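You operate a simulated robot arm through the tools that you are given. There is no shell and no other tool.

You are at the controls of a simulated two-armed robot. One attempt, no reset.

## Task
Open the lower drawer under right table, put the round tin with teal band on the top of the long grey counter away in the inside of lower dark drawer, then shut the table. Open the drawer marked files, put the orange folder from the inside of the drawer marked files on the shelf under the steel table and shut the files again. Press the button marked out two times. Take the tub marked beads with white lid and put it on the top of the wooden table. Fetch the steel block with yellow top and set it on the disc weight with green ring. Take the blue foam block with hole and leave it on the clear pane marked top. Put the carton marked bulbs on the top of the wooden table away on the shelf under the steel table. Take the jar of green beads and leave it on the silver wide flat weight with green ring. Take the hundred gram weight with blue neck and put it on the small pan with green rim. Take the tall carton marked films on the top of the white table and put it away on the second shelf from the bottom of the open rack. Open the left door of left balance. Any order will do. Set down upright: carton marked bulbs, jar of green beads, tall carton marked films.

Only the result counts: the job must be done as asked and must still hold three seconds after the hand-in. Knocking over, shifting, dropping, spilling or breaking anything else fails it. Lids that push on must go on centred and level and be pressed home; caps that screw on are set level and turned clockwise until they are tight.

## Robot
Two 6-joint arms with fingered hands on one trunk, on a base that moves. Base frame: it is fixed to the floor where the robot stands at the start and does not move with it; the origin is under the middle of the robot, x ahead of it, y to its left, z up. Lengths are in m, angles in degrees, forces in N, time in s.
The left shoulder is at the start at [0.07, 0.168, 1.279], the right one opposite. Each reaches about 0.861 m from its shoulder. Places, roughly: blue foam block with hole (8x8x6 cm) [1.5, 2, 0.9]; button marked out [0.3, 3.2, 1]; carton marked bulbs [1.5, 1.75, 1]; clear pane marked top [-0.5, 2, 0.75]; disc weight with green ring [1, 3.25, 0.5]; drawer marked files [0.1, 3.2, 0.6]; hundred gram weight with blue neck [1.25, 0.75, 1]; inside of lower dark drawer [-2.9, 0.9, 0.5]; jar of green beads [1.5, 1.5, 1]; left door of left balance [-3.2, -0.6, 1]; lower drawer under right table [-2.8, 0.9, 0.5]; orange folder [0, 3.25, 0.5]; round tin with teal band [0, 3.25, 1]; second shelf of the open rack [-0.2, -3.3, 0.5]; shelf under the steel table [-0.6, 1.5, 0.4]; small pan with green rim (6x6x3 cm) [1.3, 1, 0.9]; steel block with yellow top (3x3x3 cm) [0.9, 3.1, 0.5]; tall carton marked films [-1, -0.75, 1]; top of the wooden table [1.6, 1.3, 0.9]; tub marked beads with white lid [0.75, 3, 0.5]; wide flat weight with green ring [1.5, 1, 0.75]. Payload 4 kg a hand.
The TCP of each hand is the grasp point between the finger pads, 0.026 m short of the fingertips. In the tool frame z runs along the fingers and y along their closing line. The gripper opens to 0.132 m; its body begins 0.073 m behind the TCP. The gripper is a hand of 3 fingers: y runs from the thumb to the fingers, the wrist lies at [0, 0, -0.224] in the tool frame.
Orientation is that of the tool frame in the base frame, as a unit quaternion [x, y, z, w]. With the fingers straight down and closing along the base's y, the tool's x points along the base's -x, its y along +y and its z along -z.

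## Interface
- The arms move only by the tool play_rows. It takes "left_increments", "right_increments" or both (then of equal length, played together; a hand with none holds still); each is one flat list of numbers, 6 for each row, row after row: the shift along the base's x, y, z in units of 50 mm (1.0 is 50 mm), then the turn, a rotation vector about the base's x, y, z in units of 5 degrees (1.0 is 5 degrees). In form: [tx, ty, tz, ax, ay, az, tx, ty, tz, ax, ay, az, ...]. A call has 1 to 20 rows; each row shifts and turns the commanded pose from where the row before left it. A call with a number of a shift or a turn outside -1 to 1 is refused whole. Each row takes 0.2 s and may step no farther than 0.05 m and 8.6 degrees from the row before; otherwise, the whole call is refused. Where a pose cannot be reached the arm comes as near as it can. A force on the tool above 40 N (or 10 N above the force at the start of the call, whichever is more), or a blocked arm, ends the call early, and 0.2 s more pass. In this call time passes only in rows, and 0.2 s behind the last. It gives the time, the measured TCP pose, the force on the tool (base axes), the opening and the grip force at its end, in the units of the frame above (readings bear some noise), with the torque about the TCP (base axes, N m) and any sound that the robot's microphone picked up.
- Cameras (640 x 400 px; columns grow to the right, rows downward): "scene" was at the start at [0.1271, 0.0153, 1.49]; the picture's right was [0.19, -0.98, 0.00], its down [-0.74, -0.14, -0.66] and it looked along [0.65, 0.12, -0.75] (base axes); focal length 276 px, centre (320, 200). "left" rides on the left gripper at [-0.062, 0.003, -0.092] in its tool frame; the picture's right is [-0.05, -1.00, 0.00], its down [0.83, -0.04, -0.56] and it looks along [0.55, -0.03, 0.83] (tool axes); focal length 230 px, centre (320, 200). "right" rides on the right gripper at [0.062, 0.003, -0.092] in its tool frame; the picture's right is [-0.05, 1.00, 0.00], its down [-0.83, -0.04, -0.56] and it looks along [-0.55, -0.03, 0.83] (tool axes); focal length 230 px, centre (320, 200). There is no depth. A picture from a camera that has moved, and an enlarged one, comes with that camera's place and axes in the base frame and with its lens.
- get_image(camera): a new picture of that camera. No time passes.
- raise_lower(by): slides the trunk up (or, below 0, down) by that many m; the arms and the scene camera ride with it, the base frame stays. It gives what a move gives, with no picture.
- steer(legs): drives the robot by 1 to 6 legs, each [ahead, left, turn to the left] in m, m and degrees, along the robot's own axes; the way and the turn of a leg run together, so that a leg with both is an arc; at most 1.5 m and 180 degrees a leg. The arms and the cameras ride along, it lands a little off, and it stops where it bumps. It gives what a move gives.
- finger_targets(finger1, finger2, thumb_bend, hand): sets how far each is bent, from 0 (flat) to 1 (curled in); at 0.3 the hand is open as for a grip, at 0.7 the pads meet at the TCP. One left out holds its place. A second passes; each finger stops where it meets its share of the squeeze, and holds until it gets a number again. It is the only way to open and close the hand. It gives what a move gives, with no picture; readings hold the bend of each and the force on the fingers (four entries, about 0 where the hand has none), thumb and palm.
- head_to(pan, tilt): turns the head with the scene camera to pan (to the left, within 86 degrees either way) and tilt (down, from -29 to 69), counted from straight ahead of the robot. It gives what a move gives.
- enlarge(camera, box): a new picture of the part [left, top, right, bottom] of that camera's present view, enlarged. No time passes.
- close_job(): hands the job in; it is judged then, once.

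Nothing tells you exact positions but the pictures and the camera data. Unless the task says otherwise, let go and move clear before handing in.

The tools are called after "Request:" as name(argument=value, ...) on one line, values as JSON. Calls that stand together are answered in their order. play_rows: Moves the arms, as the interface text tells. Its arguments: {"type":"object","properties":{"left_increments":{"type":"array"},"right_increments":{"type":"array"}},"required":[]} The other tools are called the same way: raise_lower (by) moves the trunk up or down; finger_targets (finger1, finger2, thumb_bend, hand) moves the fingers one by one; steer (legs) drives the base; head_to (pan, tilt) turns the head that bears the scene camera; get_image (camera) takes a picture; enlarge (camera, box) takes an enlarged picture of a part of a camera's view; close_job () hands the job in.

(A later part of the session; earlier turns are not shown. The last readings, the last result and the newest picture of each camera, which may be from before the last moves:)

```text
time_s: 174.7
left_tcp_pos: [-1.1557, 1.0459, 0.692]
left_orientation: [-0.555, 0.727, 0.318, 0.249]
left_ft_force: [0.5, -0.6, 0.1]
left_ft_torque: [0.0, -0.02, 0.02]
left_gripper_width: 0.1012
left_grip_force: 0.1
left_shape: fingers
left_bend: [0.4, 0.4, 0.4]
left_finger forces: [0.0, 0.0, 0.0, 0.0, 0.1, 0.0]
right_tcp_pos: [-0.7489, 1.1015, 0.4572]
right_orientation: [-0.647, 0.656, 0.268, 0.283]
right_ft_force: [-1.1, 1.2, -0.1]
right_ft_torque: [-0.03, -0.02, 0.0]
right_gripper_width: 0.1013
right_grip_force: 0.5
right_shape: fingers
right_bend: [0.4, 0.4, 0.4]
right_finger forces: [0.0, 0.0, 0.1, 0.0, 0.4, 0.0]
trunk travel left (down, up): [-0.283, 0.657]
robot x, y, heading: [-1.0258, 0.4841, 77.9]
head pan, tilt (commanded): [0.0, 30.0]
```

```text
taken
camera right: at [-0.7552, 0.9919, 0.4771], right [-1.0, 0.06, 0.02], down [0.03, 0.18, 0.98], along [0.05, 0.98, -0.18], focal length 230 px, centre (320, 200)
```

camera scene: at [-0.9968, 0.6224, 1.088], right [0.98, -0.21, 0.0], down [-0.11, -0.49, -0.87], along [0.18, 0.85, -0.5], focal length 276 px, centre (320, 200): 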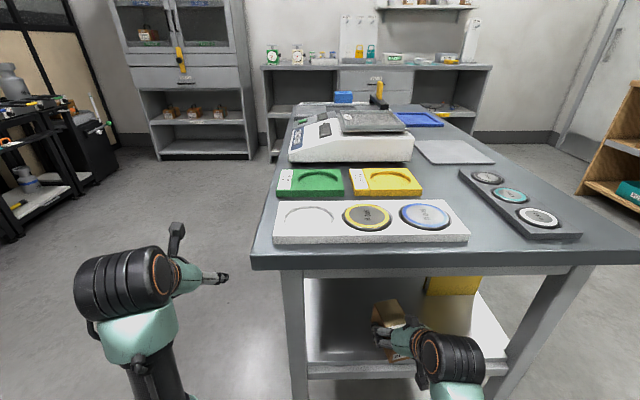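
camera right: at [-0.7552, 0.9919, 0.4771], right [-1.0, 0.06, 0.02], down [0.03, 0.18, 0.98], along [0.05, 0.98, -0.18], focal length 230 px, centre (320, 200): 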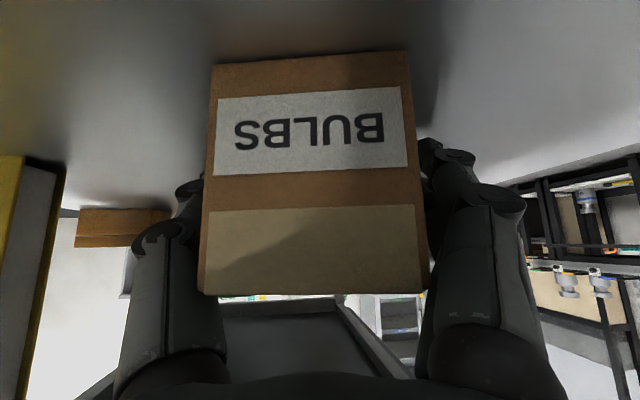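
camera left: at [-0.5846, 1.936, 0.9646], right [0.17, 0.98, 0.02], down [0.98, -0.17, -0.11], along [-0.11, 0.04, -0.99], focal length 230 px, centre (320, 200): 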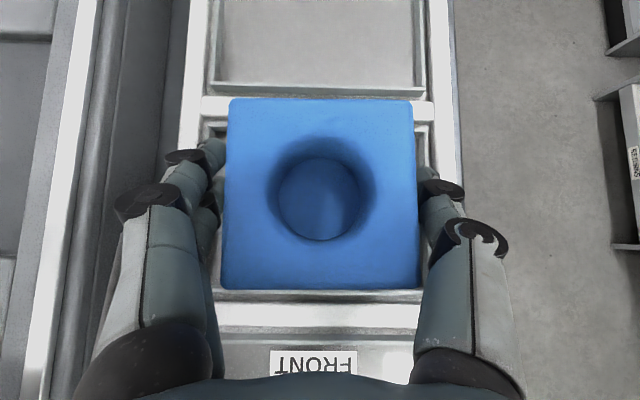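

Released. Pulling the hand straight back out from under the table.

Request:
play_rows(right_increments=[0, -0.6, 0.15, 0, 0, 0, 0, -0.9, 0.2, 0, 0, 0, 0, -0.9, 0.2, 0, 0, 0, 0, -0.9, 0.1, 0, 0, 0])

Request:
steer(legs=[[-0.25, 0, 0]])

Request:
get_image(camera="scene")

Request:
get_image(camera="right")

```text
time_s: 175.7
left_tcp_pos: [-1.1562, 1.0459, 0.6925]
left_orientation: [-0.555, 0.728, 0.317, 0.249]
left_ft_force: [-0.5, 0.2, 0.8]
left_ft_torque: [-0.04, -0.02, 0.02]
left_gripper_width: 0.1016
left_grip_force: 0.1
left_shape: fingers
left_bend: [0.4, 0.4, 0.4]
left_finger forces: [0.2, 0.0, 0.0, 0.0, 0.0, 0.1]
right_tcp_pos: [-0.7422, 0.9409, 0.4956]
right_orientation: [0.652, -0.646, -0.262, -0.299]
right_ft_force: [0.0, 0.3, 0.5]
right_ft_torque: [0.0, -0.01, 0.0]
right_gripper_width: 0.1014
right_grip_force: 0.1
right_shape: fingers
right_bend: [0.4, 0.4, 0.4]
right_finger forces: [0.0, 0.1, 0.0, 0.0, 0.0, 0.0]
trunk travel left (down, up): [-0.283, 0.657]
robot x, y, heading: [-1.0272, 0.4839, 77.7]
head pan, tilt (commanded): [0.0, 30.0]
```

```text
time_s: 177.5
left_tcp_pos: [-1.21, 0.8044, 0.6937]
left_orientation: [-0.555, 0.727, 0.318, 0.249]
left_ft_force: [-0.1, 0.4, 0.3]
left_ft_torque: [-0.01, -0.01, 0.0]
left_gripper_width: 0.1012
left_grip_force: 0.1
left_shape: fingers
left_bend: [0.4, 0.4, 0.4]
left_finger forces: [0.0, 0.0, 0.0, 0.0, 0.0, 0.1]
right_tcp_pos: [-0.7954, 0.6964, 0.4917]
right_orientation: [0.655, -0.647, -0.259, -0.293]
right_ft_force: [0.1, 0.2, 0.0]
right_ft_torque: [0.0, -0.01, -0.01]
right_gripper_width: 0.1015
right_grip_force: 0.1
right_shape: fingers
right_bend: [0.4, 0.4, 0.4]
right_finger forces: [0.0, 0.0, 0.0, 0.0, 0.0, 0.0]
trunk travel left (down, up): [-0.283, 0.657]
robot x, y, heading: [-1.081, 0.2402, 77.6]
head pan, tilt (commanded): [0.0, 30.0]
```

```text
taken
camera scene: at [-1.049, 0.3799, 1.0762], right [0.98, -0.21, 0.0], down [-0.1, -0.49, -0.87], along [0.18, 0.85, -0.5], focal length 276 px, centre (320, 200)
```

scene: 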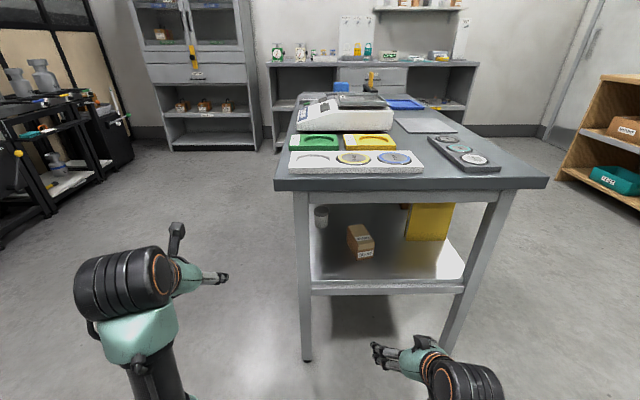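

```text
taken
camera right: at [-0.8018, 0.5869, 0.5103], right [-1.0, 0.04, -0.01], down [0.0, 0.18, 0.98], along [0.05, 0.98, -0.18], focal length 230 px, centre (320, 200)
```

right: 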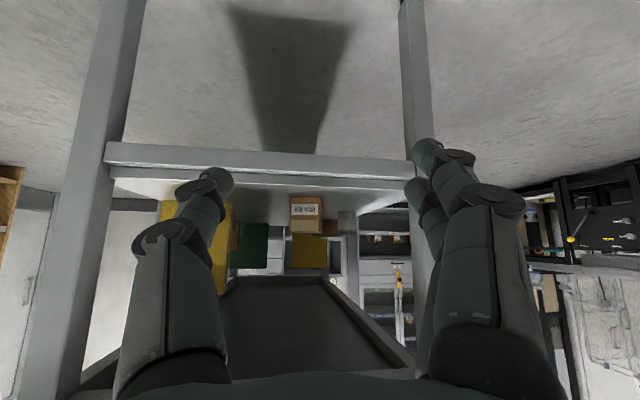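

The carton stands upright on the shelf. Next, the films carton on the white table behind me: raising the trunk and turning round.

Request:
raise_lower(by=0.6)

Request:
steer(legs=[[0.05, 0, 0], [0, 0, 180]])

Request:
head_to(pan=0, tilt=40)

Request:
get_image(camera="scene")

```text
refused: 0.6 is not a number from -0.4 to 0.4
```

```text
time_s: 183.8
left_tcp_pos: [-1.2937, -0.2417, 0.6936]
left_orientation: [0.864, 0.299, -0.339, 0.222]
left_ft_force: [-15.5, 5.6, -4.1]
left_ft_torque: [-0.1, -0.07, 0.19]
left_gripper_width: 0.1013
left_grip_force: 8.4
left_shape: fingers
left_bend: [0.4, 0.4, 0.4]
left_finger forces: [0.0, 17.0, 0.0, 0.1, 0.0, 0.0]
right_tcp_pos: [-1.5637, 0.0839, 0.4911]
right_orientation: [0.815, 0.429, -0.358, 0.157]
right_ft_force: [0.0, -0.6, 0.1]
right_ft_torque: [0.04, 0.0, -0.02]
right_gripper_width: 0.1016
right_grip_force: 0.2
right_shape: fingers
right_bend: [0.4, 0.4, 0.4]
right_finger forces: [0.0, 0.1, 0.0, 0.0, 0.0, 0.1]
trunk travel left (down, up): [-0.283, 0.657]
robot x, y, heading: [-1.0688, 0.2944, -137.1]
head pan, tilt (commanded): [0.0, 30.0]
stopped in leg 2: the force on the tool passed its limit at 63 N (the readings are from after the stop); the commanded pose is now the measured one
```

```text
time_s: 184.6
left_tcp_pos: [-1.2929, -0.2416, 0.6943]
left_orientation: [0.863, 0.299, -0.339, 0.224]
left_ft_force: [-22.8, 8.9, -6.1]
left_ft_torque: [-0.13, -0.17, 0.28]
left_gripper_width: 0.1014
left_grip_force: 12.5
left_shape: fingers
left_bend: [0.4, 0.4, 0.4]
left_finger forces: [0.1, 24.0, 0.0, 0.1, 0.1, 0.1]
right_tcp_pos: [-1.5635, 0.0825, 0.4898]
right_orientation: [0.814, 0.431, -0.356, 0.158]
right_ft_force: [-0.4, -0.3, 0.6]
right_ft_torque: [0.0, 0.0, 0.02]
right_gripper_width: 0.1014
right_grip_force: 0.0
right_shape: fingers
right_bend: [0.4, 0.4, 0.4]
right_finger forces: [0.0, 0.1, 0.0, 0.0, 0.0, 0.1]
trunk travel left (down, up): [-0.283, 0.657]
robot x, y, heading: [-1.068, 0.2903, -136.9]
head pan, tilt (commanded): [0.0, 40.0]
```

```text
taken
camera scene: at [-1.1704, 0.2003, 1.0605], right [-0.68, 0.73, 0.0], down [0.47, 0.44, -0.77], along [-0.56, -0.52, -0.64], focal length 276 px, centre (320, 200)
```

scene: 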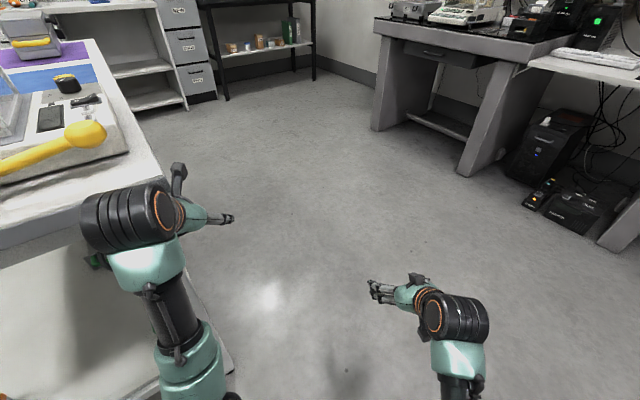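

The trunk move was refused for exceeding 0.4 m, and my left fingers then brushed the white table's edge during the turn. I'll back off the turn a little, then raise the trunk in two steps.

Request:
steer(legs=[[0, 0, -25]])

```text
time_s: 186.2
left_tcp_pos: [-1.495, -0.1007, 0.695]
left_orientation: [0.907, 0.107, -0.38, 0.145]
left_ft_force: [-0.5, 1.1, 0.8]
left_ft_torque: [-0.01, 0.01, -0.01]
left_gripper_width: 0.1016
left_grip_force: 0.0
left_shape: fingers
left_bend: [0.4, 0.4, 0.4]
left_finger forces: [0.0, 0.1, 0.0, 0.0, 0.0, 0.0]
right_tcp_pos: [-1.6053, 0.3103, 0.4921]
right_orientation: [0.887, 0.244, -0.384, 0.076]
right_ft_force: [-0.6, 0.7, 0.1]
right_ft_torque: [0.01, 0.02, -0.01]
right_gripper_width: 0.1016
right_grip_force: 0.1
right_shape: fingers
right_bend: [0.4, 0.4, 0.4]
right_finger forces: [0.0, 0.1, 0.1, 0.0, 0.0, 0.0]
trunk travel left (down, up): [-0.283, 0.657]
robot x, y, heading: [-1.0674, 0.2937, -161.9]
head pan, tilt (commanded): [0.0, 40.0]
```

Clear again. Raising the trunk in two steps.

Request:
raise_lower(by=0.4)

Request:
raise_lower(by=0.15)

Request:
head_to(pan=60, tilt=35)

Request:
get_image(camera="scene")

```text
time_s: 190.1
left_tcp_pos: [-1.4941, -0.0996, 1.0945]
left_orientation: [0.907, 0.108, -0.38, 0.145]
left_ft_force: [-1.1, 0.2, 0.0]
left_ft_torque: [0.0, -0.01, 0.01]
left_gripper_width: 0.1015
left_grip_force: 0.0
left_shape: fingers
left_bend: [0.4, 0.4, 0.4]
left_finger forces: [0.0, 0.1, 0.0, 0.0, 0.1, 0.1]
right_tcp_pos: [-1.604, 0.3096, 0.8922]
right_orientation: [0.887, 0.246, -0.383, 0.077]
right_ft_force: [-0.4, 0.2, 0.4]
right_ft_torque: [-0.01, -0.01, 0.02]
right_gripper_width: 0.1013
right_grip_force: 0.0
right_shape: fingers
right_bend: [0.4, 0.4, 0.4]
right_finger forces: [0.0, 0.1, 0.0, 0.1, 0.0, 0.0]
trunk travel left (down, up): [-0.683, 0.257]
robot x, y, heading: [-1.0695, 0.2917, -162.0]
head pan, tilt (commanded): [0.0, 40.0]
```

```text
time_s: 191.8
left_tcp_pos: [-1.4953, -0.1, 1.2445]
left_orientation: [0.907, 0.108, -0.379, 0.146]
left_ft_force: [-0.9, 0.3, -0.3]
left_ft_torque: [0.01, -0.01, -0.03]
left_gripper_width: 0.1011
left_grip_force: 0.1
left_shape: fingers
left_bend: [0.4, 0.4, 0.4]
left_finger forces: [0.0, 0.0, 0.0, 0.0, 0.0, 0.1]
right_tcp_pos: [-1.6034, 0.3099, 1.0407]
right_orientation: [0.887, 0.245, -0.384, 0.077]
right_ft_force: [-0.5, 0.3, 0.5]
right_ft_torque: [0.0, -0.04, -0.02]
right_gripper_width: 0.1017
right_grip_force: 0.1
right_shape: fingers
right_bend: [0.4, 0.4, 0.4]
right_finger forces: [0.0, 0.0, 0.0, 0.0, 0.1, 0.0]
trunk travel left (down, up): [-0.833, 0.107]
robot x, y, heading: [-1.0692, 0.2931, -162.1]
head pan, tilt (commanded): [0.0, 40.0]
```

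```text
time_s: 193.1
left_tcp_pos: [-1.4944, -0.1007, 1.2438]
left_orientation: [0.907, 0.107, -0.381, 0.145]
left_ft_force: [-0.2, 0.4, -0.2]
left_ft_torque: [0.0, 0.01, 0.01]
left_gripper_width: 0.1014
left_grip_force: 0.2
left_shape: fingers
left_bend: [0.4, 0.4, 0.4]
left_finger forces: [0.0, 0.1, 0.1, 0.1, 0.0, 0.0]
right_tcp_pos: [-1.6047, 0.3108, 1.0405]
right_orientation: [0.887, 0.245, -0.384, 0.077]
right_ft_force: [0.6, -0.1, -0.9]
right_ft_torque: [0.02, 0.01, 0.02]
right_gripper_width: 0.1013
right_grip_force: 0.1
right_shape: fingers
right_bend: [0.4, 0.4, 0.4]
right_finger forces: [0.0, 0.0, 0.0, 0.0, 0.1, 0.1]
trunk travel left (down, up): [-0.833, 0.107]
robot x, y, heading: [-1.0681, 0.2925, -162.2]
head pan, tilt (commanded): [60.0, 35.0]
```

```text
taken
camera scene: at [-1.1344, 0.1904, 1.6183], right [-0.98, 0.21, 0.0], down [0.12, 0.56, -0.82], along [-0.17, -0.8, -0.57], focal length 276 px, centre (320, 200)
```

scene: 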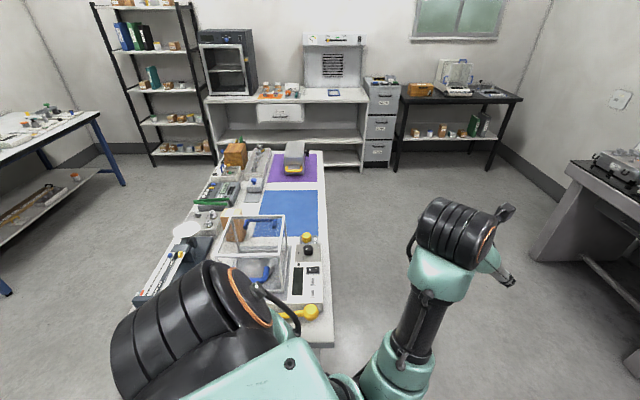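

I see the white table running south, the open rack beyond it, and an enclosure. Zooming to find the films carton.

Request:
enlarge(camera="scene", box=[120, 130, 340, 350])

Request:
enlarge(camera="scene", box=[80, 0, 240, 170])

```text
1.82 times, centred on (230, 240) of scene
camera zoom: at [-1.1344, 0.1904, 1.6183], right [-0.98, 0.21, 0.0], down [0.12, 0.56, -0.82], along [-0.17, -0.8, -0.57], focal length 503 px, centre (484, 127)
```

zoom: 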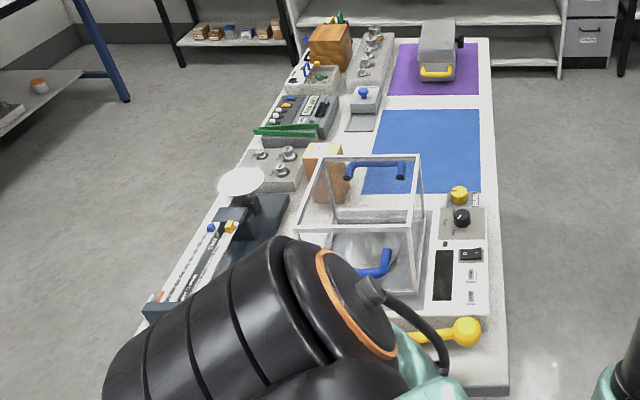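

```text
2.35 times, centred on (160, 85) of scene
camera zoom: at [-1.1344, 0.1904, 1.6183], right [-0.98, 0.21, 0.0], down [0.12, 0.56, -0.82], along [-0.17, -0.8, -0.57], focal length 650 px, centre (696, 471)
```

zoom: 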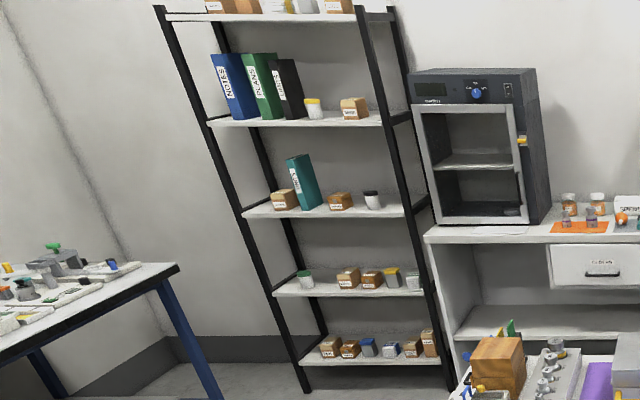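

The tall carton stands behind the clear enclosure near (−0.975, −0.76). I'll go round to the west side of the white table and face east.

Request:
steer(legs=[[0.75, 0, 0], [0, 0, 151]])

Request:
head_to(pan=-20, tilt=35)

Request:
get_image(camera="scene")

```text
time_s: 203.3
left_tcp_pos: [-1.2206, 0.1702, 1.2438]
left_orientation: [0.14, 0.903, 0.038, 0.405]
left_ft_force: [0.1, 0.3, -0.1]
left_ft_torque: [0.0, 0.02, 0.01]
left_gripper_width: 0.1011
left_grip_force: 0.0
left_shape: fingers
left_bend: [0.4, 0.4, 0.4]
left_finger forces: [0.0, 0.1, 0.1, 0.1, 0.0, 0.0]
right_tcp_pos: [-1.3388, -0.2379, 1.0404]
right_orientation: [0.002, 0.92, -0.03, 0.39]
right_ft_force: [-0.2, -0.1, 0.0]
right_ft_torque: [0.03, 0.03, 0.0]
right_gripper_width: 0.1014
right_grip_force: 0.0
right_shape: fingers
right_bend: [0.4, 0.4, 0.4]
right_finger forces: [0.1, 0.0, 0.0, 0.0, 0.0, 0.0]
trunk travel left (down, up): [-0.833, 0.107]
robot x, y, heading: [-1.7889, 0.058, -12.7]
head pan, tilt (commanded): [60.0, 35.0]
```

```text
time_s: 204.8
left_tcp_pos: [-1.2197, 0.1693, 1.244]
left_orientation: [0.14, 0.903, 0.038, 0.405]
left_ft_force: [-0.1, -0.1, -0.3]
left_ft_torque: [-0.02, 0.0, -0.02]
left_gripper_width: 0.1014
left_grip_force: 0.0
left_shape: fingers
left_bend: [0.4, 0.4, 0.4]
left_finger forces: [0.1, 0.1, 0.1, 0.1, 0.1, 0.1]
right_tcp_pos: [-1.3384, -0.2379, 1.042]
right_orientation: [0.002, 0.92, -0.029, 0.39]
right_ft_force: [0.1, 0.4, -0.2]
right_ft_torque: [0.01, 0.05, -0.03]
right_gripper_width: 0.1013
right_grip_force: 0.1
right_shape: fingers
right_bend: [0.4, 0.4, 0.4]
right_finger forces: [0.0, 0.0, 0.0, 0.1, 0.0, 0.0]
trunk travel left (down, up): [-0.833, 0.107]
robot x, y, heading: [-1.7856, 0.0564, -13.3]
head pan, tilt (commanded): [-20.0, 35.0]
```

```text
taken
camera scene: at [-1.6638, -0.0039, 1.6183], right [-0.55, -0.84, 0.0], down [-0.48, 0.31, -0.82], along [0.69, -0.45, -0.57], focal length 276 px, centre (320, 200)
```

scene: 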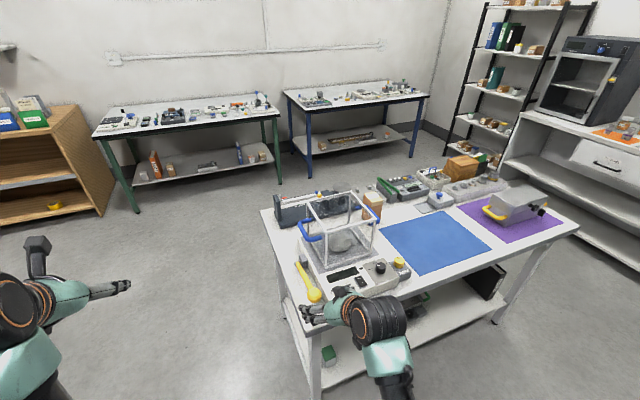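

From here the carton is beyond the enclosure, next to the blue mat. I'll slide right first, then roll in over the mat side.

Request:
steer(legs=[[0, -0.45, 2], [0.15, 0, 0]])

Request:
head_to(pan=0, tilt=45)

Request:
get_image(camera="scene")

Request:
get_image(camera="right")

```text
time_s: 208.6
left_tcp_pos: [-1.1735, -0.2845, 1.2453]
left_orientation: [0.129, 0.904, 0.042, 0.406]
left_ft_force: [-0.3, -0.4, 0.3]
left_ft_torque: [0.0, -0.05, 0.0]
left_gripper_width: 0.1016
left_grip_force: 0.0
left_shape: fingers
left_bend: [0.4, 0.4, 0.4]
left_finger forces: [0.0, 0.0, 0.1, 0.1, 0.0, 0.0]
right_tcp_pos: [-1.2817, -0.6954, 1.0414]
right_orientation: [-0.01, 0.92, -0.025, 0.392]
right_ft_force: [0.5, 0.2, 0.0]
right_ft_torque: [-0.04, 0.02, 0.02]
right_gripper_width: 0.1013
right_grip_force: 0.0
right_shape: fingers
right_bend: [0.4, 0.4, 0.4]
right_finger forces: [0.0, 0.0, 0.1, 0.0, 0.0, 0.0]
trunk travel left (down, up): [-0.833, 0.107]
robot x, y, heading: [-1.735, -0.4174, -11.9]
head pan, tilt (commanded): [-20.0, 35.0]
```

```text
time_s: 209.4
left_tcp_pos: [-1.171, -0.286, 1.2446]
left_orientation: [0.129, 0.904, 0.043, 0.405]
left_ft_force: [0.2, 0.0, -0.7]
left_ft_torque: [-0.02, 0.0, -0.02]
left_gripper_width: 0.1013
left_grip_force: 0.0
left_shape: fingers
left_bend: [0.4, 0.4, 0.4]
left_finger forces: [0.1, 0.0, 0.0, 0.1, 0.0, 0.0]
right_tcp_pos: [-1.279, -0.6961, 1.0403]
right_orientation: [-0.01, 0.921, -0.025, 0.389]
right_ft_force: [0.3, 0.2, 0.2]
right_ft_torque: [-0.02, -0.02, 0.02]
right_gripper_width: 0.1013
right_grip_force: 0.1
right_shape: fingers
right_bend: [0.4, 0.4, 0.4]
right_finger forces: [0.0, 0.1, 0.0, 0.0, 0.0, 0.0]
trunk travel left (down, up): [-0.833, 0.107]
robot x, y, heading: [-1.7353, -0.4196, -11.7]
head pan, tilt (commanded): [0.0, 45.0]
```

```text
taken
camera scene: at [-1.6051, -0.4411, 1.6034], right [-0.2, -0.98, 0.0], down [-0.69, 0.14, -0.71], along [0.69, -0.14, -0.71], focal length 276 px, centre (320, 200)
```

scene: 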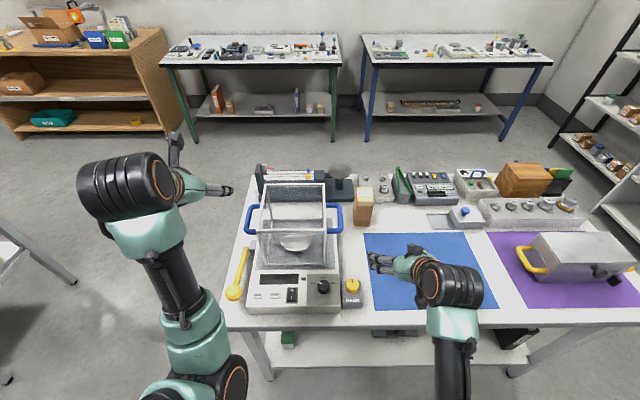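

```text
taken
camera right: at [-1.3886, -0.6922, 1.0599], right [0.04, 1.0, -0.02], down [0.18, 0.01, 0.98], along [0.98, -0.04, -0.18], focal length 230 px, centre (320, 200)
```

right: 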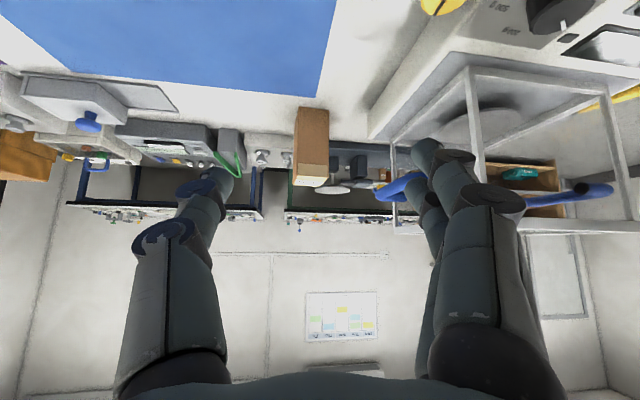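

The carton is right beside the enclosure's blue handle. Zooming to measure the clearances.

Request:
enlarge(camera="scene", box=[230, 150, 450, 320])

Request:
enlarge(camera="right", box=[230, 80, 430, 220])

```text
2.35 times, centred on (340, 235) of scene
camera zoom: at [-1.6051, -0.4411, 1.6034], right [-0.2, -0.98, 0.0], down [-0.69, 0.14, -0.71], along [0.69, -0.14, -0.71], focal length 650 px, centre (273, 118)
```

zoom: 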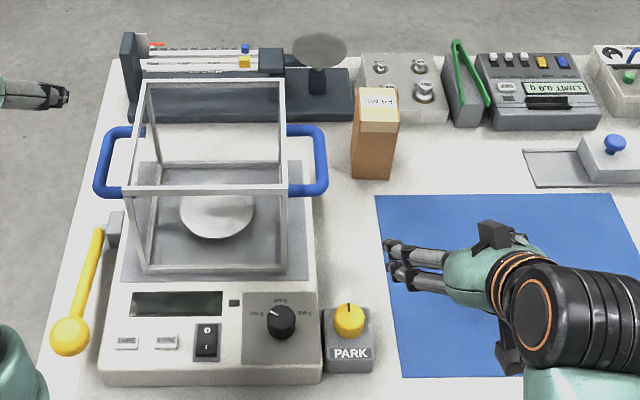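

```text
2.86 times, centred on (330, 150) of right
camera zoom: at [-1.3886, -0.6922, 1.0599], right [0.04, 1.0, -0.02], down [0.18, 0.01, 0.98], along [0.98, -0.04, -0.18], focal length 657 px, centre (291, 343)
```

zoom: 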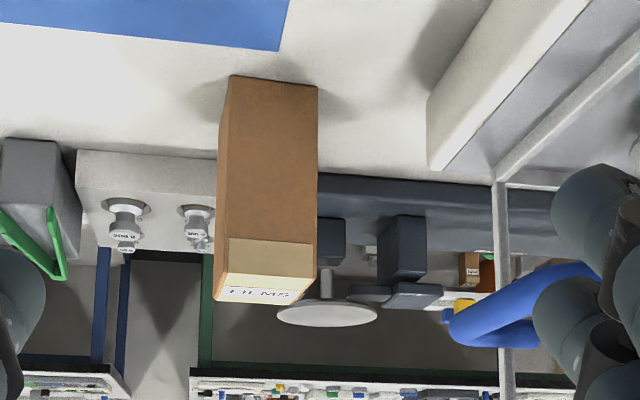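

The carton (6 cm wide, top about 0.94) stands 7 cm south of the blue handle. I'll narrow the fingers, shift the hand south, and roll in 10 cm.

Request:
finger_targets(hand="right", finger1=0.44, finger2=0.44, thumb_bend=0.44)

Request:
play_rows(right_increments=[0, -0.5, 0, 0.3, 0, -0.5, 0, -0.5, 0, 0.3, 0, -0.5])

Request:
steer(legs=[[0.1, 0, 0]])

Request:
get_image(camera="right")

Request:
enlarge(camera="scene", box=[230, 150, 450, 320])

```text
time_s: 210.4
left_tcp_pos: [-1.1707, -0.2852, 1.244]
left_orientation: [0.128, 0.904, 0.043, 0.405]
left_ft_force: [-0.4, -0.6, -0.9]
left_ft_torque: [0.0, -0.01, -0.01]
left_gripper_width: 0.1014
left_grip_force: 0.0
left_shape: fingers
left_bend: [0.4, 0.4, 0.4]
left_finger forces: [0.1, 0.0, 0.0, 0.0, 0.0, 0.1]
right_tcp_pos: [-1.2796, -0.6957, 1.0409]
right_orientation: [-0.01, 0.92, -0.024, 0.39]
right_ft_force: [-0.3, -0.1, -0.3]
right_ft_torque: [-0.03, 0.01, -0.01]
right_gripper_width: 0.0887
right_grip_force: 0.0
right_shape: fingers
right_bend: [0.44, 0.44, 0.44]
right_finger forces: [0.0, 0.0, 0.0, 0.1, 0.1, 0.0]
trunk travel left (down, up): [-0.833, 0.107]
robot x, y, heading: [-1.7355, -0.4167, -11.8]
head pan, tilt (commanded): [0.0, 45.0]
```

```text
time_s: 211.0
left_tcp_pos: [-1.1727, -0.2867, 1.244]
left_orientation: [0.128, 0.905, 0.044, 0.404]
left_ft_force: [0.6, -0.5, 0.6]
left_ft_torque: [-0.01, -0.02, 0.02]
left_gripper_width: 0.1015
left_grip_force: 0.1
left_shape: fingers
left_bend: [0.4, 0.4, 0.4]
left_finger forces: [0.1, 0.0, 0.0, 0.0, 0.1, 0.0]
right_tcp_pos: [-1.2796, -0.7471, 1.0422]
right_orientation: [0.042, 0.92, -0.016, 0.389]
right_ft_force: [-0.5, 0.2, -0.1]
right_ft_torque: [-0.01, 0.0, 0.02]
right_gripper_width: 0.0886
right_grip_force: 0.1
right_shape: fingers
right_bend: [0.44, 0.44, 0.44]
right_finger forces: [0.0, 0.1, 0.0, 0.0, 0.0, 0.0]
trunk travel left (down, up): [-0.833, 0.107]
robot x, y, heading: [-1.7355, -0.419, -11.5]
head pan, tilt (commanded): [0.0, 45.0]
```

```text
time_s: 212.1
left_tcp_pos: [-1.0768, -0.3054, 1.2457]
left_orientation: [0.127, 0.904, 0.044, 0.406]
left_ft_force: [-0.1, -0.1, -0.7]
left_ft_torque: [0.0, -0.03, 0.01]
left_gripper_width: 0.1014
left_grip_force: 0.1
left_shape: fingers
left_bend: [0.4, 0.4, 0.4]
left_finger forces: [0.0, 0.0, 0.0, 0.0, 0.0, 0.0]
right_tcp_pos: [-1.1846, -0.7646, 1.0418]
right_orientation: [0.04, 0.92, -0.017, 0.389]
right_ft_force: [-0.7, -0.6, 0.1]
right_ft_torque: [0.0, -0.01, -0.01]
right_gripper_width: 0.0885
right_grip_force: 0.0
right_shape: fingers
right_bend: [0.44, 0.44, 0.44]
right_finger forces: [0.1, 0.1, 0.1, 0.0, 0.0, 0.1]
trunk travel left (down, up): [-0.833, 0.107]
robot x, y, heading: [-1.6356, -0.4358, -11.7]
head pan, tilt (commanded): [0.0, 45.0]
```

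```text
taken
camera right: at [-1.2929, -0.7527, 1.0616], right [0.12, 0.99, 0.04], down [0.17, -0.06, 0.98], along [0.98, -0.11, -0.18], focal length 230 px, centre (320, 200)
```

right: 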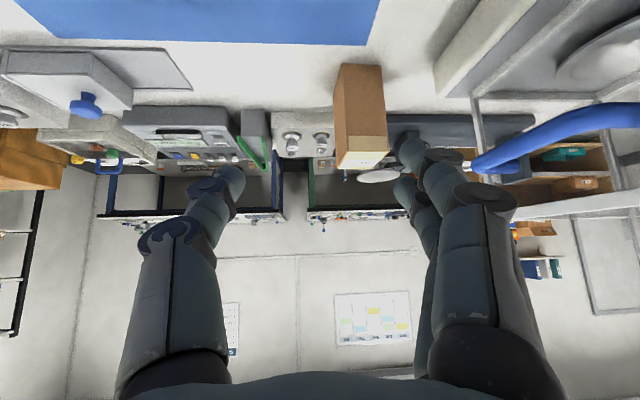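

```text
2.35 times, centred on (340, 235) of scene
camera zoom: at [-1.5118, -0.4604, 1.6038], right [-0.2, -0.98, 0.0], down [-0.69, 0.14, -0.71], along [0.69, -0.14, -0.71], focal length 650 px, centre (273, 118)
```

zoom: 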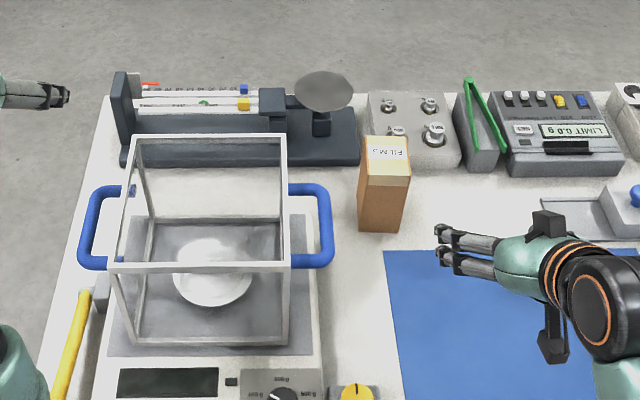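

Carton centre about (−0.966, −0.730), table near 0.817. Moving in along the hand axis, partway first.

Request:
play_rows(right_increments=[0.69, 0.2, -0.14, 0, 0, 0, 0.69, 0.2, -0.14, 0, 0, 0, 0.69, 0.2, -0.14, 0, 0, 0, 0.57, 0.02, -0.555, 0, 0, 0, 0.57, 0.02, -0.555, 0, 0, 0])

Request:
get_image(camera="right")

Request:
enlarge(camera="scene", box=[280, 150, 440, 290])

```text
time_s: 213.3
left_tcp_pos: [-1.0731, -0.3046, 1.2438]
left_orientation: [0.128, 0.904, 0.043, 0.404]
left_ft_force: [-0.1, -0.1, -0.4]
left_ft_torque: [0.01, 0.0, 0.01]
left_gripper_width: 0.1014
left_grip_force: 0.1
left_shape: fingers
left_bend: [0.4, 0.4, 0.4]
left_finger forces: [0.0, 0.1, 0.0, 0.0, 0.1, 0.0]
right_tcp_pos: [-1.019, -0.7313, 0.9647]
right_orientation: [0.04, 0.92, -0.017, 0.389]
right_ft_force: [-0.2, 0.1, 0.5]
right_ft_torque: [0.01, 0.02, 0.0]
right_gripper_width: 0.0887
right_grip_force: 0.1
right_shape: fingers
right_bend: [0.44, 0.44, 0.44]
right_finger forces: [0.0, 0.1, 0.0, 0.1, 0.0, 0.0]
trunk travel left (down, up): [-0.833, 0.107]
robot x, y, heading: [-1.6386, -0.4328, -11.5]
head pan, tilt (commanded): [0.0, 45.0]
```

```text
taken
camera right: at [-1.1288, -0.7193, 0.9836], right [0.12, 0.99, 0.04], down [0.18, -0.06, 0.98], along [0.98, -0.11, -0.18], focal length 230 px, centre (320, 200)
```

right: 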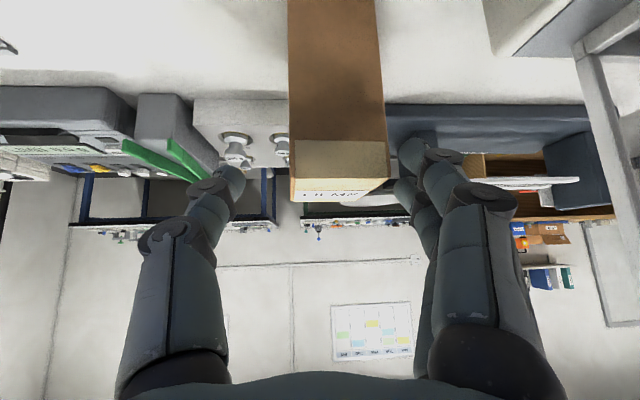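

```text
2.86 times, centred on (360, 220) of scene
camera zoom: at [-1.5072, -0.4611, 1.6033], right [-0.2, -0.98, 0.0], down [-0.69, 0.14, -0.71], along [0.69, -0.14, -0.71], focal length 790 px, centre (206, 143)
```

zoom: 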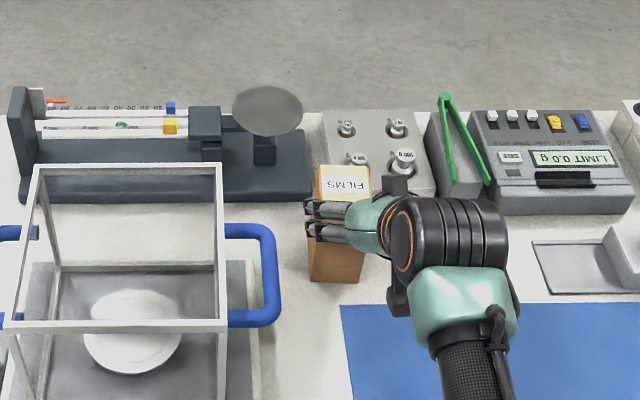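

Carton is between the fingers, 1 cm north of centre. Finishing the approach with that correction, then closing.

Request:
play_rows(right_increments=[0.53, 0.1, -0.53, 0, 0, 0, 0.53, 0.09, -0.5, 0, 0, 0])

Request:
get_image(camera="right")

```text
time_s: 213.9
left_tcp_pos: [-1.0725, -0.3057, 1.2435]
left_orientation: [0.128, 0.904, 0.043, 0.405]
left_ft_force: [-0.4, 0.6, -0.2]
left_ft_torque: [-0.01, 0.03, 0.0]
left_gripper_width: 0.1016
left_grip_force: 0.1
left_shape: fingers
left_bend: [0.4, 0.4, 0.4]
left_finger forces: [0.0, 0.0, 0.0, 0.1, 0.1, 0.0]
right_tcp_pos: [-0.9661, -0.7229, 0.9117]
right_orientation: [0.041, 0.92, -0.018, 0.389]
right_ft_force: [0.1, -0.1, 1.0]
right_ft_torque: [0.01, 0.05, 0.04]
right_gripper_width: 0.0887
right_grip_force: 0.5
right_shape: fingers
right_bend: [0.44, 0.44, 0.44]
right_finger forces: [0.0, 0.0, 0.1, 0.0, 0.9, 0.0]
trunk travel left (down, up): [-0.833, 0.107]
robot x, y, heading: [-1.636, -0.4334, -11.4]
head pan, tilt (commanded): [0.0, 45.0]
```

```text
taken
camera right: at [-1.0748, -0.7107, 0.9316], right [0.12, 0.99, 0.04], down [0.18, -0.06, 0.98], along [0.98, -0.12, -0.18], focal length 230 px, centre (320, 200)
```

right: 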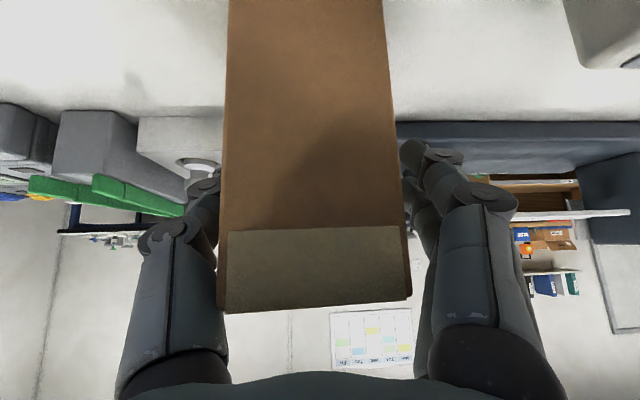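

Centred. Closing on the carton.

Request:
finger_targets(hand="right", finger1=0.6, finger2=0.6, thumb_bend=0.6)

Request:
get_image(camera="right")

```text
time_s: 214.9
left_tcp_pos: [-1.0746, -0.3044, 1.2449]
left_orientation: [0.127, 0.904, 0.044, 0.405]
left_ft_force: [0.7, -0.3, -0.8]
left_ft_torque: [-0.02, 0.0, -0.04]
left_gripper_width: 0.1015
left_grip_force: 0.0
left_shape: fingers
left_bend: [0.4, 0.4, 0.4]
left_finger forces: [0.1, 0.0, 0.0, 0.1, 0.1, 0.0]
right_tcp_pos: [-0.968, -0.7228, 0.9125]
right_orientation: [0.04, 0.92, -0.017, 0.389]
right_ft_force: [-0.3, 0.0, 0.4]
right_ft_torque: [0.01, 0.02, 0.02]
right_gripper_width: 0.0571
right_grip_force: 8.4
right_shape: fingers
right_bend: [0.54, 0.54, 0.56]
right_finger forces: [4.6, 4.2, 0.0, 0.0, 8.7, 0.0]
trunk travel left (down, up): [-0.833, 0.107]
robot x, y, heading: [-1.635, -0.4342, -11.6]
head pan, tilt (commanded): [0.0, 45.0]
```

```text
taken
camera right: at [-1.0765, -0.7104, 0.9324], right [0.12, 0.99, 0.04], down [0.18, -0.06, 0.98], along [0.98, -0.11, -0.18], focal length 230 px, centre (320, 200)
```

right: 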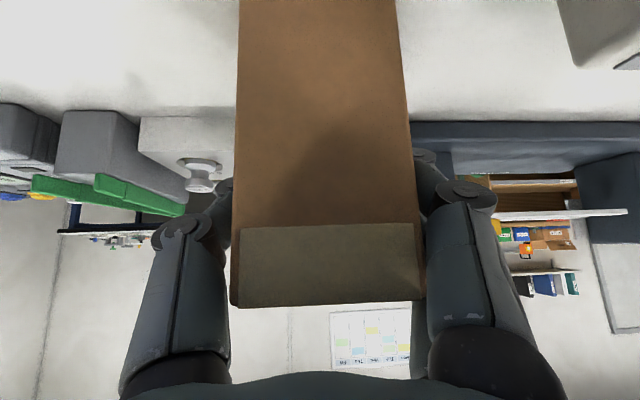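

Firm. Lifting straight up, then drawing back west.

Request:
play_rows(right_increments=[0, 0, 0.4, 0, 0, 0, 0, -0.05, 0.8, 0, 0, 0, 0, -0.1, 0.9, 0, 0, 0, -0.6, -0.1, 0.7, 0, 0, 0, -0.95, -0.05, 0.2, 0, 0, 0, -0.98, 0, 0, 0, 0, 0, -0.98, 0, 0, 0, 0, 0, -0.98, 0, 0, 0, 0, 0])

Request:
get_image(camera="scene")

```text
time_s: 216.7
left_tcp_pos: [-1.0766, -0.3055, 1.2458]
left_orientation: [0.127, 0.904, 0.044, 0.406]
left_ft_force: [-0.5, -0.7, -0.4]
left_ft_torque: [0.01, -0.01, 0.03]
left_gripper_width: 0.1015
left_grip_force: 0.0
left_shape: fingers
left_bend: [0.4, 0.4, 0.4]
left_finger forces: [0.1, 0.1, 0.0, 0.1, 0.1, 0.0]
right_tcp_pos: [-1.1955, -0.738, 1.0632]
right_orientation: [0.041, 0.92, -0.018, 0.39]
right_ft_force: [-0.5, 0.8, -1.4]
right_ft_torque: [0.0, 0.01, 0.0]
right_gripper_width: 0.057
right_grip_force: 9.1
right_shape: fingers
right_bend: [0.54, 0.55, 0.56]
right_finger forces: [4.6, 4.1, 0.0, 0.1, 8.8, 0.1]
trunk travel left (down, up): [-0.833, 0.107]
robot x, y, heading: [-1.637, -0.4341, -11.5]
head pan, tilt (commanded): [0.0, 45.0]
```

```text
taken
camera scene: at [-1.5118, -0.4609, 1.6038], right [-0.2, -0.98, 0.0], down [-0.69, 0.14, -0.71], along [0.69, -0.14, -0.71], focal length 276 px, centre (320, 200)
```

scene: 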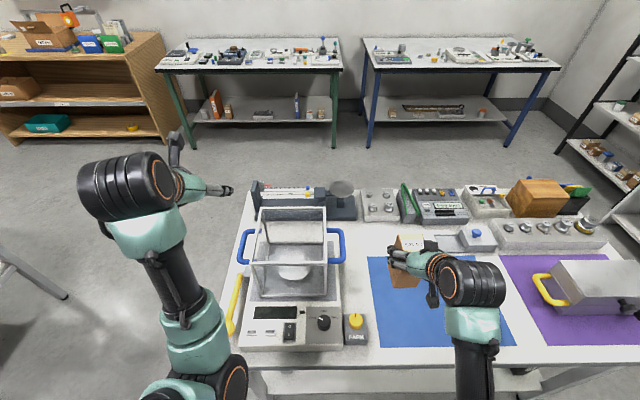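

Carton in hand. Raising the trunk a little more for clearance, then backing off and driving south along the table's west side.

Request:
raise_lower(by=0.1)

Request:
steer(legs=[[-0.22, 0, 0], [0, -1.2, 0]])

Request:
head_to(pan=-30, tilt=30)

Request:
get_image(camera="scene")

```text
time_s: 218.1
left_tcp_pos: [-1.0753, -0.3043, 1.3446]
left_orientation: [0.128, 0.904, 0.043, 0.406]
left_ft_force: [0.2, 0.1, 0.0]
left_ft_torque: [0.0, 0.01, -0.02]
left_gripper_width: 0.1012
left_grip_force: 0.0
left_shape: fingers
left_bend: [0.4, 0.4, 0.4]
left_finger forces: [0.0, 0.0, 0.0, 0.1, 0.0, 0.0]
right_tcp_pos: [-1.1926, -0.7379, 1.1619]
right_orientation: [0.041, 0.92, -0.017, 0.389]
right_ft_force: [0.0, 0.2, -2.6]
right_ft_torque: [0.01, -0.02, -0.01]
right_gripper_width: 0.057
right_grip_force: 8.7
right_shape: fingers
right_bend: [0.54, 0.55, 0.56]
right_finger forces: [4.7, 4.1, 0.1, 0.1, 8.7, 0.1]
trunk travel left (down, up): [-0.933, 0.007]
robot x, y, heading: [-1.6359, -0.438, -11.6]
head pan, tilt (commanded): [0.0, 45.0]
```

```text
time_s: 225.4
left_tcp_pos: [-1.5221, -1.4207, 1.3437]
left_orientation: [0.125, 0.905, 0.045, 0.405]
left_ft_force: [-0.1, -0.4, 0.8]
left_ft_torque: [-0.02, 0.01, -0.03]
left_gripper_width: 0.1015
left_grip_force: 0.0
left_shape: fingers
left_bend: [0.4, 0.4, 0.4]
left_finger forces: [0.0, 0.0, 0.0, 0.1, 0.0, 0.1]
right_tcp_pos: [-1.6376, -1.8528, 1.1622]
right_orientation: [0.039, 0.921, -0.017, 0.388]
right_ft_force: [0.0, 1.0, -0.8]
right_ft_torque: [-0.02, -0.01, 0.0]
right_gripper_width: 0.0575
right_grip_force: 9.0
right_shape: fingers
right_bend: [0.54, 0.55, 0.56]
right_finger forces: [4.8, 4.2, 0.1, 0.1, 8.8, 0.1]
trunk travel left (down, up): [-0.933, 0.007]
robot x, y, heading: [-2.0878, -1.5537, -11.4]
head pan, tilt (commanded): [0.0, 45.0]
```

```text
time_s: 226.3
left_tcp_pos: [-1.5221, -1.4215, 1.3444]
left_orientation: [0.125, 0.904, 0.044, 0.406]
left_ft_force: [0.2, 0.4, -0.4]
left_ft_torque: [0.02, 0.0, -0.01]
left_gripper_width: 0.1014
left_grip_force: 0.1
left_shape: fingers
left_bend: [0.4, 0.4, 0.4]
left_finger forces: [0.0, 0.1, 0.1, 0.0, 0.0, 0.0]
right_tcp_pos: [-1.6379, -1.8542, 1.1627]
right_orientation: [0.038, 0.92, -0.016, 0.389]
right_ft_force: [0.3, -0.3, -1.5]
right_ft_torque: [0.0, 0.0, 0.0]
right_gripper_width: 0.057
right_grip_force: 8.8
right_shape: fingers
right_bend: [0.54, 0.55, 0.56]
right_finger forces: [4.5, 4.1, 0.0, 0.0, 8.8, 0.1]
trunk travel left (down, up): [-0.933, 0.007]
robot x, y, heading: [-2.0876, -1.5543, -11.4]
head pan, tilt (commanded): [-30.0, 30.0]
```

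```text
taken
camera scene: at [-1.9677, -1.6225, 1.726], right [-0.66, -0.75, 0.0], down [-0.38, 0.33, -0.87], along [0.65, -0.57, -0.5], focal length 276 px, centre (320, 200)
```

scene: 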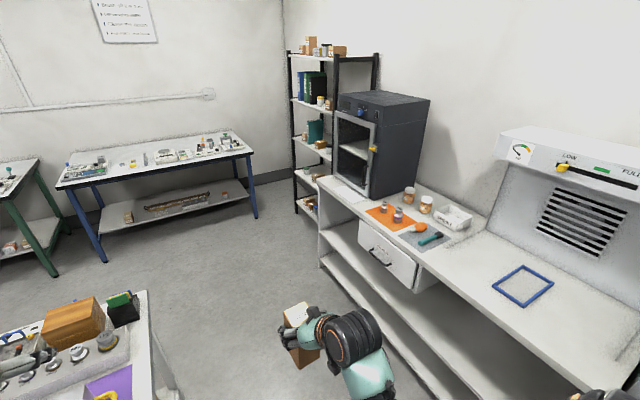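

The rack stands beyond the oven desk. I'll go down to the corridor's middle line and drive east toward it.

Request:
steer(legs=[[0, -0.42, 0], [1.4, 0, 0]])

Request:
head_to(pan=-60, tilt=35)

Request:
get_image(camera="scene")

```text
time_s: 235.5
left_tcp_pos: [-0.2354, -2.1237, 1.3441]
left_orientation: [0.131, 0.904, 0.042, 0.405]
left_ft_force: [0.3, 0.1, 0.1]
left_ft_torque: [-0.01, 0.03, 0.0]
left_gripper_width: 0.1015
left_grip_force: 0.1
left_shape: fingers
left_bend: [0.4, 0.4, 0.4]
left_finger forces: [0.0, 0.0, 0.0, 0.0, 0.0, 0.1]
right_tcp_pos: [-0.3577, -2.555, 1.1643]
right_orientation: [0.045, 0.92, -0.02, 0.389]
right_ft_force: [-0.3, -0.6, -1.9]
right_ft_torque: [-0.01, -0.01, 0.0]
right_gripper_width: 0.0572
right_grip_force: 8.6
right_shape: fingers
right_bend: [0.54, 0.55, 0.56]
right_finger forces: [4.7, 4.2, 0.0, 0.0, 8.8, 0.2]
trunk travel left (down, up): [-0.933, 0.007]
robot x, y, heading: [-0.8021, -2.2477, -12.1]
head pan, tilt (commanded): [-30.0, 30.0]
```

```text
time_s: 236.4
left_tcp_pos: [-0.2354, -2.1222, 1.3444]
left_orientation: [0.131, 0.904, 0.041, 0.405]
left_ft_force: [-0.7, 0.3, 0.7]
left_ft_torque: [0.02, -0.03, 0.02]
left_gripper_width: 0.1015
left_grip_force: 0.1
left_shape: fingers
left_bend: [0.4, 0.4, 0.4]
left_finger forces: [0.0, 0.0, 0.0, 0.0, 0.0, 0.1]
right_tcp_pos: [-0.3582, -2.5558, 1.1621]
right_orientation: [0.044, 0.92, -0.019, 0.388]
right_ft_force: [-0.8, -0.6, -0.8]
right_ft_torque: [-0.02, -0.03, 0.03]
right_gripper_width: 0.0573
right_grip_force: 8.7
right_shape: fingers
right_bend: [0.54, 0.55, 0.56]
right_finger forces: [4.7, 4.1, 0.0, 0.1, 8.8, 0.0]
trunk travel left (down, up): [-0.933, 0.007]
robot x, y, heading: [-0.8012, -2.2455, -12.1]
head pan, tilt (commanded): [-60.0, 35.0]
```

```text
taken
camera scene: at [-0.7235, -2.3428, 1.7183], right [-0.95, -0.31, 0.0], down [-0.18, 0.55, -0.82], along [0.25, -0.78, -0.57], focal length 276 px, centre (320, 200)
```

scene: 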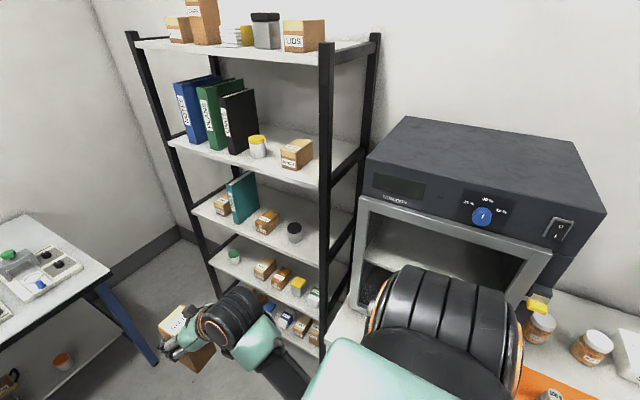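

The second shelf from the bottom has a gap of about 15 cm between the green-lidded can and the first box, around (0.0, −3.2). I'll move in front of it, facing the rack obliquely, staying clear of the blue table.

Request:
steer(legs=[[0.78, 0.05, 0], [0, 0, -68]])

Request:
head_to(pan=-10, tilt=45)

Request:
get_image(camera="scene")

```text
time_s: 243.7
left_tcp_pos: [0.3112, -2.8353, 1.344]
left_orientation: [0.615, 0.675, -0.192, 0.358]
left_ft_force: [-0.1, -0.1, 0.8]
left_ft_torque: [-0.01, 0.01, -0.01]
left_gripper_width: 0.1017
left_grip_force: 0.0
left_shape: fingers
left_bend: [0.4, 0.4, 0.4]
left_finger forces: [0.0, 0.0, 0.0, 0.1, 0.0, 0.1]
right_tcp_pos: [-0.1357, -2.8845, 1.1629]
right_orientation: [0.551, 0.738, -0.232, 0.312]
right_ft_force: [0.2, 0.9, -1.8]
right_ft_torque: [-0.03, 0.02, -0.01]
right_gripper_width: 0.057
right_grip_force: 8.5
right_shape: fingers
right_bend: [0.54, 0.55, 0.56]
right_finger forces: [4.4, 4.0, 0.1, 0.0, 8.5, 0.0]
trunk travel left (down, up): [-0.933, 0.007]
robot x, y, heading: [-0.0204, -2.3578, -80.3]
head pan, tilt (commanded): [-60.0, 35.0]
```

```text
time_s: 244.8
left_tcp_pos: [0.3103, -2.8348, 1.3445]
left_orientation: [0.615, 0.675, -0.193, 0.359]
left_ft_force: [-0.8, -1.1, -0.1]
left_ft_torque: [0.01, 0.0, 0.0]
left_gripper_width: 0.1012
left_grip_force: 0.1
left_shape: fingers
left_bend: [0.4, 0.4, 0.4]
left_finger forces: [0.0, 0.0, 0.0, 0.1, 0.1, 0.0]
right_tcp_pos: [-0.1368, -2.8825, 1.1628]
right_orientation: [0.552, 0.738, -0.233, 0.311]
right_ft_force: [0.6, 0.2, -1.0]
right_ft_torque: [0.01, -0.01, -0.01]
right_gripper_width: 0.0571
right_grip_force: 8.4
right_shape: fingers
right_bend: [0.54, 0.55, 0.56]
right_finger forces: [4.5, 4.1, 0.0, 0.1, 8.6, 0.1]
trunk travel left (down, up): [-0.933, 0.007]
robot x, y, heading: [-0.014, -2.3603, -80.1]
head pan, tilt (commanded): [-10.0, 45.0]
```

```text
taken
camera scene: at [-0.0084, -2.4883, 1.7035], right [-1.0, 0.0, 0.0], down [0.0, 0.71, -0.71], along [0.0, -0.71, -0.71], focal length 276 px, centre (320, 200)
```

scene: 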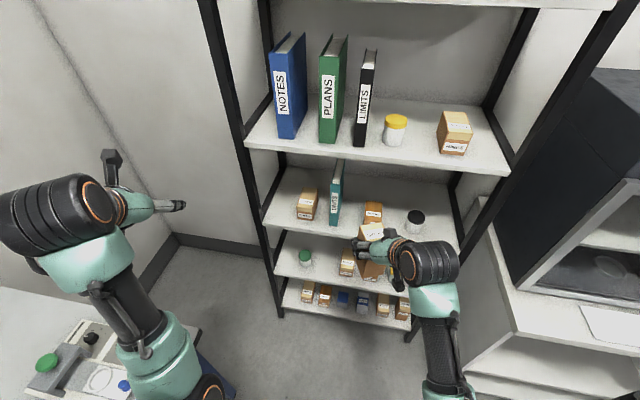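

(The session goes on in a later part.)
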